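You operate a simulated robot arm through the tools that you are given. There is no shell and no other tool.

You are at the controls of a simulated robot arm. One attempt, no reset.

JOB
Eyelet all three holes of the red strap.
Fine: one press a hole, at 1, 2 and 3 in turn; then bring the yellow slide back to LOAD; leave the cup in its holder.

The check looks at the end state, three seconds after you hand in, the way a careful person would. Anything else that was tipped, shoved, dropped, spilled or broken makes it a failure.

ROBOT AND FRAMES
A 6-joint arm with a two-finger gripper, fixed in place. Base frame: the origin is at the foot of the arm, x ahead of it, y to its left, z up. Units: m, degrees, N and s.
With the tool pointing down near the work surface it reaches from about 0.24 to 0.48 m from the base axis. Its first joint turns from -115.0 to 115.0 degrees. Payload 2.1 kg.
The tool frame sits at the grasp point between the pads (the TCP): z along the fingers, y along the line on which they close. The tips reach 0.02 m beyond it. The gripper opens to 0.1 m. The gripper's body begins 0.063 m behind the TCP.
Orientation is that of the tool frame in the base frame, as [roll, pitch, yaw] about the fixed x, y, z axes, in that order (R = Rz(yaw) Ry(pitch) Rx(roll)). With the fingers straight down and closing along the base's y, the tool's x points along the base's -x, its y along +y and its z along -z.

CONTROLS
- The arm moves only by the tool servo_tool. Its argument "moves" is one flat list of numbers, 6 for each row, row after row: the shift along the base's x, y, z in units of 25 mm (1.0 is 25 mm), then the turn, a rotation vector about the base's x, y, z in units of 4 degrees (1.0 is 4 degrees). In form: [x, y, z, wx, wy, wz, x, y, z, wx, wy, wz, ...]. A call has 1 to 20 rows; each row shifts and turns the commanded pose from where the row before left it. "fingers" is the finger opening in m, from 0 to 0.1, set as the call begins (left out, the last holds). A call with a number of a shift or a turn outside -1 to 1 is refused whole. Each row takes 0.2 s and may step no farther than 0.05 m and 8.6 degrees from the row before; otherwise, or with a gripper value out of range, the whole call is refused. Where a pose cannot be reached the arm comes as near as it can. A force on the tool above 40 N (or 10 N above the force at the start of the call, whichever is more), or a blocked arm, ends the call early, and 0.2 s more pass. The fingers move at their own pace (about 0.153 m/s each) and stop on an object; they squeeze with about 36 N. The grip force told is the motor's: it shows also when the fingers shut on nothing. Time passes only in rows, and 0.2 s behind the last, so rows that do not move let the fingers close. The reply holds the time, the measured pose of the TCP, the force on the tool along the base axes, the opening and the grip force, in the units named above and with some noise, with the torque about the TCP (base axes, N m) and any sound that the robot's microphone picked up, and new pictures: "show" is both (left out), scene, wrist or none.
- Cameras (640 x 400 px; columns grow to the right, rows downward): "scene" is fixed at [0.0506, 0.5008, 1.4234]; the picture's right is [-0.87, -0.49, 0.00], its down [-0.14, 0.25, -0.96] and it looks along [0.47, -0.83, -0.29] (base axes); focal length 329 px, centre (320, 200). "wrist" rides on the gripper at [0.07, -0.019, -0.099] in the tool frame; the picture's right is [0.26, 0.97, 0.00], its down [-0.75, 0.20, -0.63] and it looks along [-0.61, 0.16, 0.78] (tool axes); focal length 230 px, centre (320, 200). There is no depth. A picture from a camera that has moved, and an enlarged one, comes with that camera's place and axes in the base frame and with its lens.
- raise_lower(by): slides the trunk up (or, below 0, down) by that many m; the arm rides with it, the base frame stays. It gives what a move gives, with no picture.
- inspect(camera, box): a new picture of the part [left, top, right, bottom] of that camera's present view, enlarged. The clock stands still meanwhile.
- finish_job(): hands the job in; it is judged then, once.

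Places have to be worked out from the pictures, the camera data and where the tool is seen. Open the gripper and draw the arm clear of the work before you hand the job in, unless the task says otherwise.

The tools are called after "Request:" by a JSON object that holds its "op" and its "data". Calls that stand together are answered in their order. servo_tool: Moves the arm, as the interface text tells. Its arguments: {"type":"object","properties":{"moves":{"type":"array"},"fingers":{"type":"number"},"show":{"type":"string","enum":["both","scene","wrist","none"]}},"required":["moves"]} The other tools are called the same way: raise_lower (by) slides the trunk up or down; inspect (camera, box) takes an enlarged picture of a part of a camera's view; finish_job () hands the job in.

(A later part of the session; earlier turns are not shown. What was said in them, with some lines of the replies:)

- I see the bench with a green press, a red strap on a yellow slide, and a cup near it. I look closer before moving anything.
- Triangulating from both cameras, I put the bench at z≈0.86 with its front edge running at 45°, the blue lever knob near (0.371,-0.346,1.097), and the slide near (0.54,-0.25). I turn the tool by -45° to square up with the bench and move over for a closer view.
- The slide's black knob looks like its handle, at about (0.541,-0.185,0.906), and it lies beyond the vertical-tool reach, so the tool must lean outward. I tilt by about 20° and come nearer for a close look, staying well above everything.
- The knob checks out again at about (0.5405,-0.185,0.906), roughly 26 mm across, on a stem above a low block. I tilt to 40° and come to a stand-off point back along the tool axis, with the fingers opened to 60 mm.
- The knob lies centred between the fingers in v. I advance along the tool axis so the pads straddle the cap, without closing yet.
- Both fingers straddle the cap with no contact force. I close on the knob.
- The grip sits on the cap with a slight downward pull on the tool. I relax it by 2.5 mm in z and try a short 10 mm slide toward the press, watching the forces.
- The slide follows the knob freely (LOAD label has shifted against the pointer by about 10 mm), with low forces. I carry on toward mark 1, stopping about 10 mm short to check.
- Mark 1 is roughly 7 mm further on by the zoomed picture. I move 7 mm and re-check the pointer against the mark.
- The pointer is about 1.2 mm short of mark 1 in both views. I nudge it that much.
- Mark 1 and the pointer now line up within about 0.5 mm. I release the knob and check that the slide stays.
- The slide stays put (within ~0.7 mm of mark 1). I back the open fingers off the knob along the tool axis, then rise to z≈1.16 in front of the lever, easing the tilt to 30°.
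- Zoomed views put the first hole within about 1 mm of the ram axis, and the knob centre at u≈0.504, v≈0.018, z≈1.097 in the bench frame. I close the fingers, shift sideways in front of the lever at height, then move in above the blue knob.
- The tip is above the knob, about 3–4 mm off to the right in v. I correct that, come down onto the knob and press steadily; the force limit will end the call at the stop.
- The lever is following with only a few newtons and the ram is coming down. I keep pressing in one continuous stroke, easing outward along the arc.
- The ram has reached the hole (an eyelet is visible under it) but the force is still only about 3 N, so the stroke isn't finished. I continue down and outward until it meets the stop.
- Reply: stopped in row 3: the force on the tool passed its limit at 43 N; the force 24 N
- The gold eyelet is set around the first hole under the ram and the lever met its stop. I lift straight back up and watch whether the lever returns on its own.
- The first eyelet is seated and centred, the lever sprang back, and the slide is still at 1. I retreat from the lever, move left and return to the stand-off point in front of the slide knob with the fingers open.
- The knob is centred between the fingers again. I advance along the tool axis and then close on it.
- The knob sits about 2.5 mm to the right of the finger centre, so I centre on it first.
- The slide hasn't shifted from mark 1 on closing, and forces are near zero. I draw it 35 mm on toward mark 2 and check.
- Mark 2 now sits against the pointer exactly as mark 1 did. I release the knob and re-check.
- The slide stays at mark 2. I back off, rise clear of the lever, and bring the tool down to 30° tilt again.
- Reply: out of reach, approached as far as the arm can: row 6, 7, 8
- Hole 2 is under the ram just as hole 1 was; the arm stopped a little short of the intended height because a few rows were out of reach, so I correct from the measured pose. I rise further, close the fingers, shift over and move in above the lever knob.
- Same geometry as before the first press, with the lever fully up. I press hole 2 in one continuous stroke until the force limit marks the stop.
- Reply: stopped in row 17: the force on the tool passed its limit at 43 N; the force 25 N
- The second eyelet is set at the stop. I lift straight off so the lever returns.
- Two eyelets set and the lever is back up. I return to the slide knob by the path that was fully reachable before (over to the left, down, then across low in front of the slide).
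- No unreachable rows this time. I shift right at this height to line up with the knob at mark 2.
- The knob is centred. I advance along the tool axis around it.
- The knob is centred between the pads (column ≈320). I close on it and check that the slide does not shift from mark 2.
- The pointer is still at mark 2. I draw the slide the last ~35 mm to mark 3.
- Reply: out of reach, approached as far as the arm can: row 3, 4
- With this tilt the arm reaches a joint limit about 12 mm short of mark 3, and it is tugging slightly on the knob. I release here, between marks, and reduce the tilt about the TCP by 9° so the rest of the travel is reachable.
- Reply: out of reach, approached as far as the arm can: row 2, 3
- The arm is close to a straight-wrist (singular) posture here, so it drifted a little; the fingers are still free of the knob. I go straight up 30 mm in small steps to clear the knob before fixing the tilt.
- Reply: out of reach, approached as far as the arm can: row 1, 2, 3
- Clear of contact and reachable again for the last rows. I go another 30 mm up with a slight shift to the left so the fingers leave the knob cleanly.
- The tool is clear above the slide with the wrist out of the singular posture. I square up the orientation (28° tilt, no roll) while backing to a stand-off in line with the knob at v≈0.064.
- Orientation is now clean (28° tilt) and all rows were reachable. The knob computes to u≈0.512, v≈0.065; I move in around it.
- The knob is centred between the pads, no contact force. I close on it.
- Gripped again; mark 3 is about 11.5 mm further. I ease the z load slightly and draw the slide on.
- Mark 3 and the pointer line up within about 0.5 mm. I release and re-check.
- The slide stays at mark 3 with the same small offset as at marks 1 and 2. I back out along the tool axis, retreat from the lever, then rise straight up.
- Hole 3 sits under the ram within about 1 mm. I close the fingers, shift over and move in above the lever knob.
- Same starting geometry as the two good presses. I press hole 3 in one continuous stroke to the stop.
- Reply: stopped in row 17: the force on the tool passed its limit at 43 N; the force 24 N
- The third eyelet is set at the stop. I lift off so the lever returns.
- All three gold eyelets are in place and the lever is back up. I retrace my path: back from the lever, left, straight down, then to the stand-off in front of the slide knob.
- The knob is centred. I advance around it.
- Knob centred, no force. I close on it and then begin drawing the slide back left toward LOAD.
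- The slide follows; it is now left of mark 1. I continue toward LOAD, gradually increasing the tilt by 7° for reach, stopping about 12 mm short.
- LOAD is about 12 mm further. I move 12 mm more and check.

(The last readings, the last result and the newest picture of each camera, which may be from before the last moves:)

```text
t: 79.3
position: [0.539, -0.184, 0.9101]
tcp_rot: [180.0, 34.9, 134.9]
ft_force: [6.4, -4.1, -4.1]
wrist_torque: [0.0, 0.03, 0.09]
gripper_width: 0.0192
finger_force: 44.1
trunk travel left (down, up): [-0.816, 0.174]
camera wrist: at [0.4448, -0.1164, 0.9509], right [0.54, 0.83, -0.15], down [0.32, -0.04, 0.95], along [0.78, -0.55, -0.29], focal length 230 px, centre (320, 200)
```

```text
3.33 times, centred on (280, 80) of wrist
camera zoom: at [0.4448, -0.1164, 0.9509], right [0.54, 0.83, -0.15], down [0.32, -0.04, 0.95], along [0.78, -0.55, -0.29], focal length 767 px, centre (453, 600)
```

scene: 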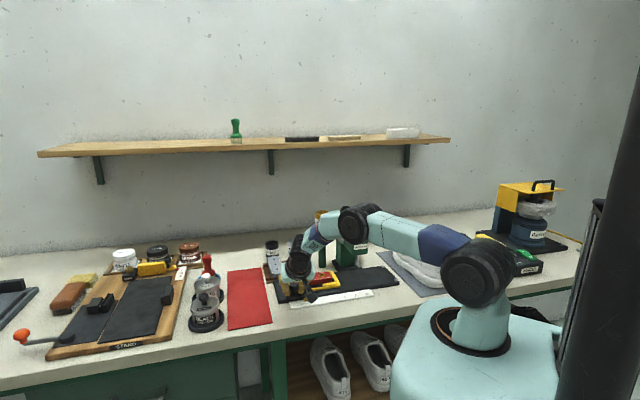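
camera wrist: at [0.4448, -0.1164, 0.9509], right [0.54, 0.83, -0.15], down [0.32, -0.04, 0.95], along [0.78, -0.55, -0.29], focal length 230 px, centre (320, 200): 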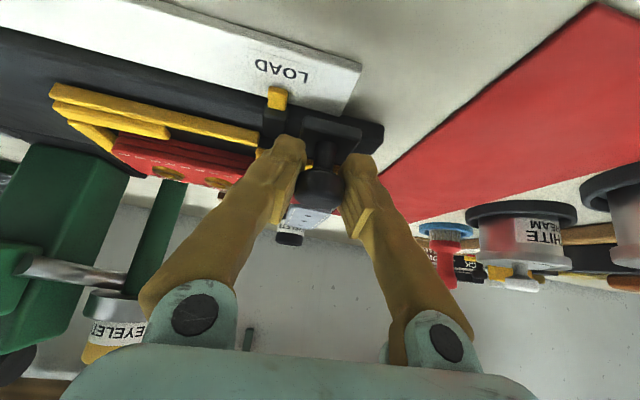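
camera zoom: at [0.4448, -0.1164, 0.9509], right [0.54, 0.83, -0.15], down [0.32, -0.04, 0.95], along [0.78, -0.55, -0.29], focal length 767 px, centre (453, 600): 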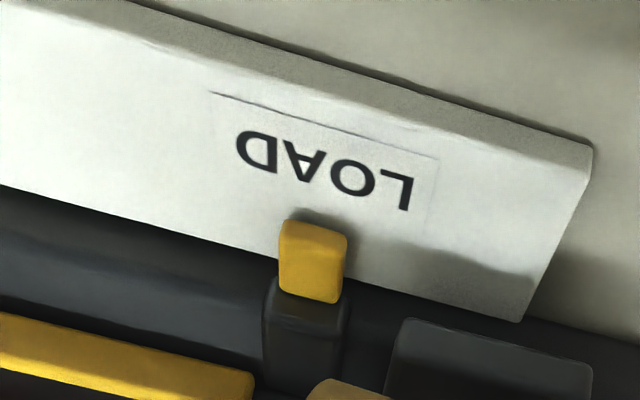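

The pointer is back at LOAD with the same offset as at the start (TCP v=0.251 vs 0.2514 originally). I release and check.

Request:
{"op": "servo_tool", "data": {"moves": [0, 0, 0, 0, 0, 0, 0, 0, 0, 0, 0, 0], "fingers": 0.05, "show": "wrist"}}

Request:
{"op": "inspect", "data": {"camera": "wrist", "box": [184, 20, 376, 140]}}

```text
t: 79.9
position: [0.5374, -0.1825, 0.9106]
tcp_rot: [179.9, 34.9, 134.7]
ft_force: [0.0, 1.1, 0.7]
wrist_torque: [0.0, 0.0, 0.02]
gripper_width: 0.0502
finger_force: 0.0
trunk travel left (down, up): [-0.816, 0.174]
camera wrist: at [0.443, -0.1154, 0.9517], right [0.54, 0.83, -0.15], down [0.32, -0.04, 0.95], along [0.78, -0.55, -0.29], focal length 230 px, centre (320, 200)
```

wrist: 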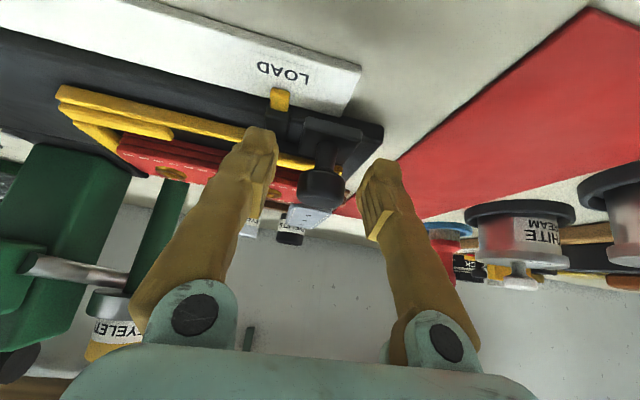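

```text
3.33 times, centred on (280, 80) of wrist
camera zoom: at [0.443, -0.1154, 0.9517], right [0.54, 0.83, -0.15], down [0.32, -0.04, 0.95], along [0.78, -0.55, -0.29], focal length 767 px, centre (453, 600)
```

zoom: 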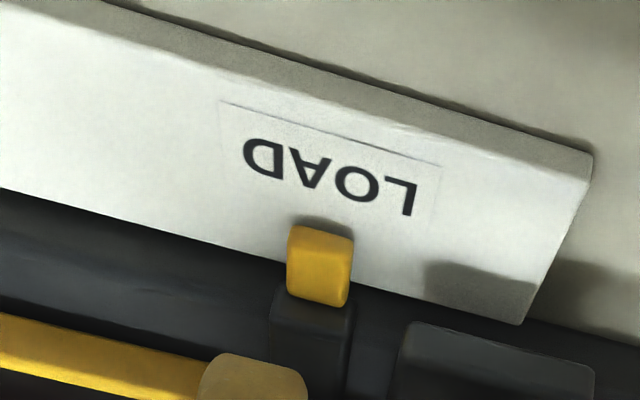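

The slide stays at LOAD. I back out along the tool axis and then retreat up and away, reversing the path I first came in by.

Request:
{"op": "servo_tool", "data": {"moves": [-0.324, 0.324, 0.655, 0, 0, 0, -0.324, 0.324, 0.655, 0, 0, 0, -0.324, 0.324, 0.655, 0, 0, 0, -0.252, 0.221, 0.588, 0.663, 0.663, 0, -0.252, 0.221, 0.588, 0.663, 0.663, 0, -0.252, 0.221, 0.588, 0.663, 0.663, 0, -0.252, 0.221, 0.588, 0.663, 0.663, 0, -0.625, -0.06, 0.663, 0.442, 0.442, 0, -0.625, -0.06, 0.663, 0.442, 0.442, 0, -0.625, -0.06, 0.663, 0.442, 0.442, 0, -0.625, -0.06, 0.663, 0.442, 0.442, 0, -0.625, -0.06, 0.663, 0.442, 0.442, 0, -0.625, -0.06, 0.663, 0.442, 0.442, 0, -0.625, -0.06, 0.663, 0.442, 0.442, 0, -0.625, -0.06, 0.663, 0.442, 0.442, 0], "fingers": 0.06, "show": "both"}}

Request:
{"op": "inspect", "data": {"camera": "scene", "box": [250, 195, 410, 315]}}

Request:
{"op": "inspect", "data": {"camera": "scene", "box": [268, 250, 348, 310]}}

Request:
{"op": "inspect", "data": {"camera": "wrist", "box": [200, 100, 380, 230]}}

```text
t: 83.1
position: [0.3601, -0.1496, 1.1509]
tcp_rot: [180.0, 0.0, 135.0]
ft_force: [-0.4, 0.2, -0.4]
wrist_torque: [-0.02, 0.01, 0.04]
gripper_width: 0.0601
finger_force: 0.1
trunk travel left (down, up): [-0.816, 0.174]
camera wrist: at [0.2987, -0.113, 1.2503], right [0.5, 0.86, 0.0], down [0.67, -0.39, 0.63], along [0.54, -0.32, -0.78], focal length 230 px, centre (320, 200)
```

scene: 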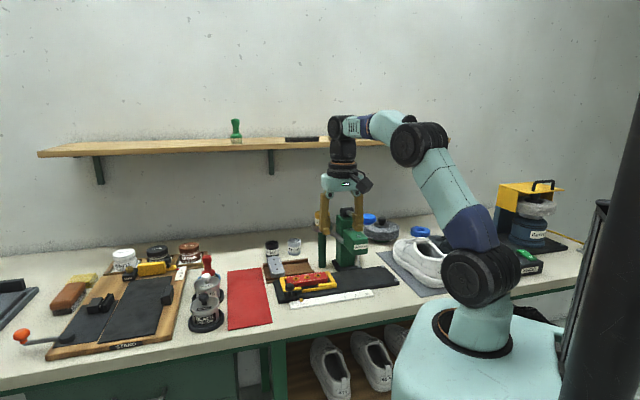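
wrist: 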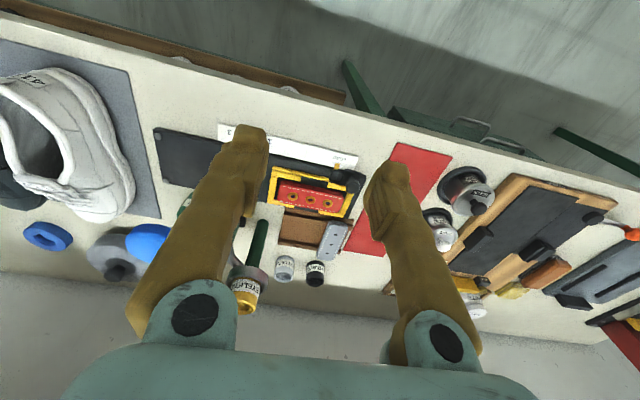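

```text
3.33 times, centred on (330, 255) of scene
camera zoom: at [0.0506, 0.5008, 1.4234], right [-0.87, -0.49, 0.0], down [-0.14, 0.25, -0.96], along [0.47, -0.83, -0.29], focal length 1096 px, centre (287, 17)
```

zoom: 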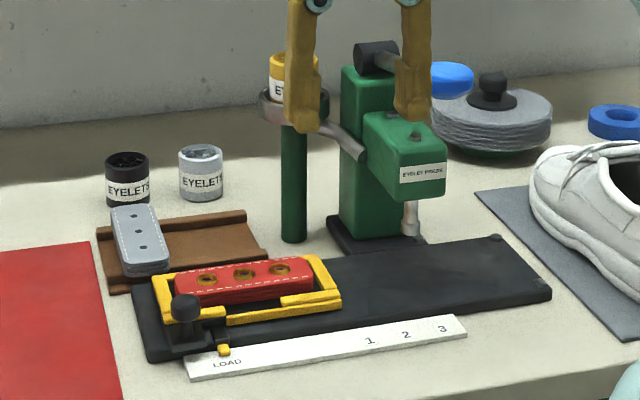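

```text
6.67 times, centred on (308, 280) of scene
camera zoom: at [0.0506, 0.5008, 1.4234], right [-0.87, -0.49, 0.0], down [-0.14, 0.25, -0.96], along [0.47, -0.83, -0.29], focal length 2191 px, centre (400, -333)
```

zoom: 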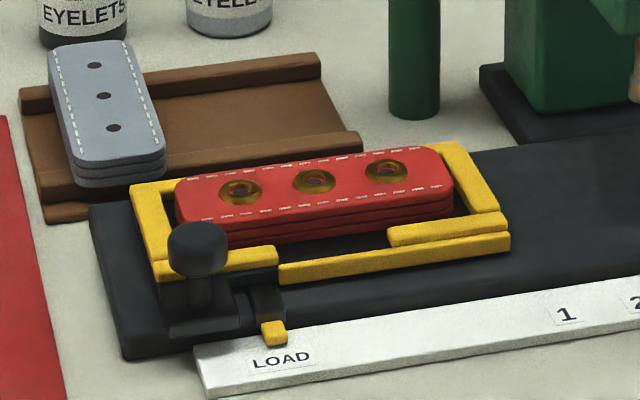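

```text
3.08 times, centred on (290, 165) of wrist
camera zoom: at [0.2987, -0.113, 1.2503], right [0.5, 0.86, 0.0], down [0.67, -0.39, 0.63], along [0.54, -0.32, -0.78], focal length 708 px, centre (412, 308)
```

zoom: 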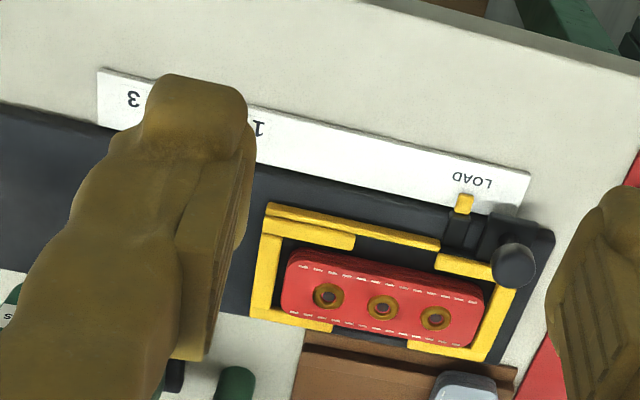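

Everything matches the starting layout: slide at LOAD, three eyelets in the red strap, lever up, cup in its holder. I open the gripper fully and draw the arm up and clear.

Request:
{"op": "servo_tool", "data": {"moves": [-0.6, 0.13, 0.8, 0, 0, 0, -0.6, 0.13, 0.8, 0, 0, 0, -0.6, 0.13, 0.8, 0, 0, 0, -0.6, 0.13, 0.8, 0, 0, 0, -0.6, 0.13, 0.8, 0, 0, 0, -0.5, 0.13, 0.8, 0, 0, 0, 0, 0, 0, 0, 0, 0], "fingers": 0.1, "show": "both"}}

Request:
{"op": "inspect", "data": {"camera": "scene", "box": [250, 195, 410, 315]}}

```text
t: 84.7
position: [0.2737, -0.1295, 1.2698]
tcp_rot: [180.0, 0.0, 134.9]
ft_force: [0.5, -0.1, -0.2]
wrist_torque: [0.0, 0.01, 0.0]
gripper_width: 0.0998
finger_force: 0.1
trunk travel left (down, up): [-0.816, 0.174]
camera wrist: at [0.2105, -0.0932, 1.3699], right [0.5, 0.86, 0.0], down [0.67, -0.39, 0.63], along [0.54, -0.32, -0.78], focal length 230 px, centre (320, 200)
```

scene: 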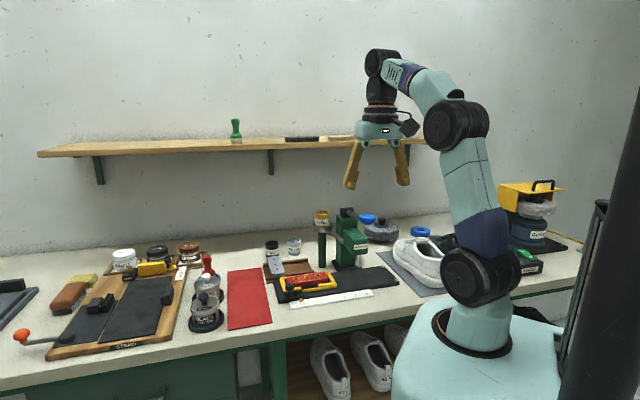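
wrist: 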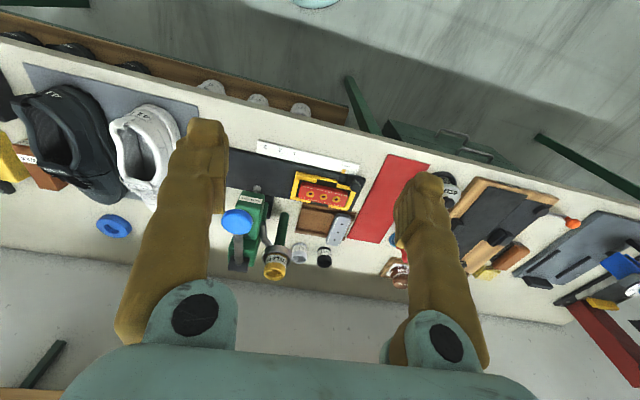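

```text
3.33 times, centred on (330, 255) of scene
camera zoom: at [0.0506, 0.5008, 1.4234], right [-0.87, -0.49, 0.0], down [-0.14, 0.25, -0.96], along [0.47, -0.83, -0.29], focal length 1096 px, centre (287, 17)
```

zoom: 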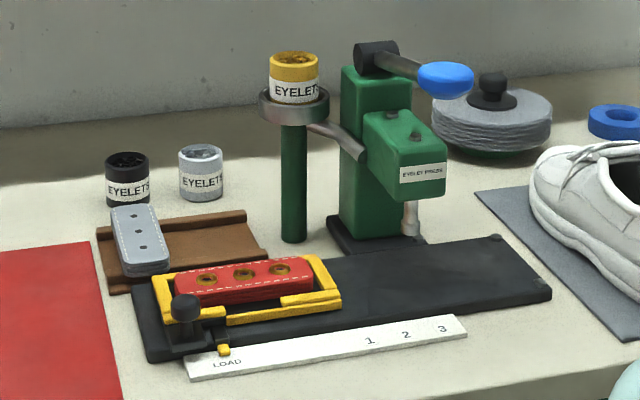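

The arm is clear with the gripper open. The pictures show the three eyelets set, the slide at LOAD, the lever up, the cup in its holder and nothing else moved, so I hand the job in.

Request:
{"op": "finish_job", "data": {}}

```text
The job is handed in.
```

All three holes of the red strap now have a gold eyelet. I made one press at each of marks 1, 2 and 3, in that order, and each press ran down to the lever's stop.

- **Slide:** the yellow slide is back at LOAD, within about 1 mm of where it started.
- **Cup:** it stayed in its holder, and the last pictures show nothing else on the bench moved.
- **Arm:** it is clear of the work with the gripper open.

On the way to mark 3 the arm reached a wrist limit. I let go of the slide between marks 2 and 3, changed the gripper's tilt and took hold of it again. The lever was not touched during this, so there was no extra press.

The job is handed in, but I have not seen the result of the check.
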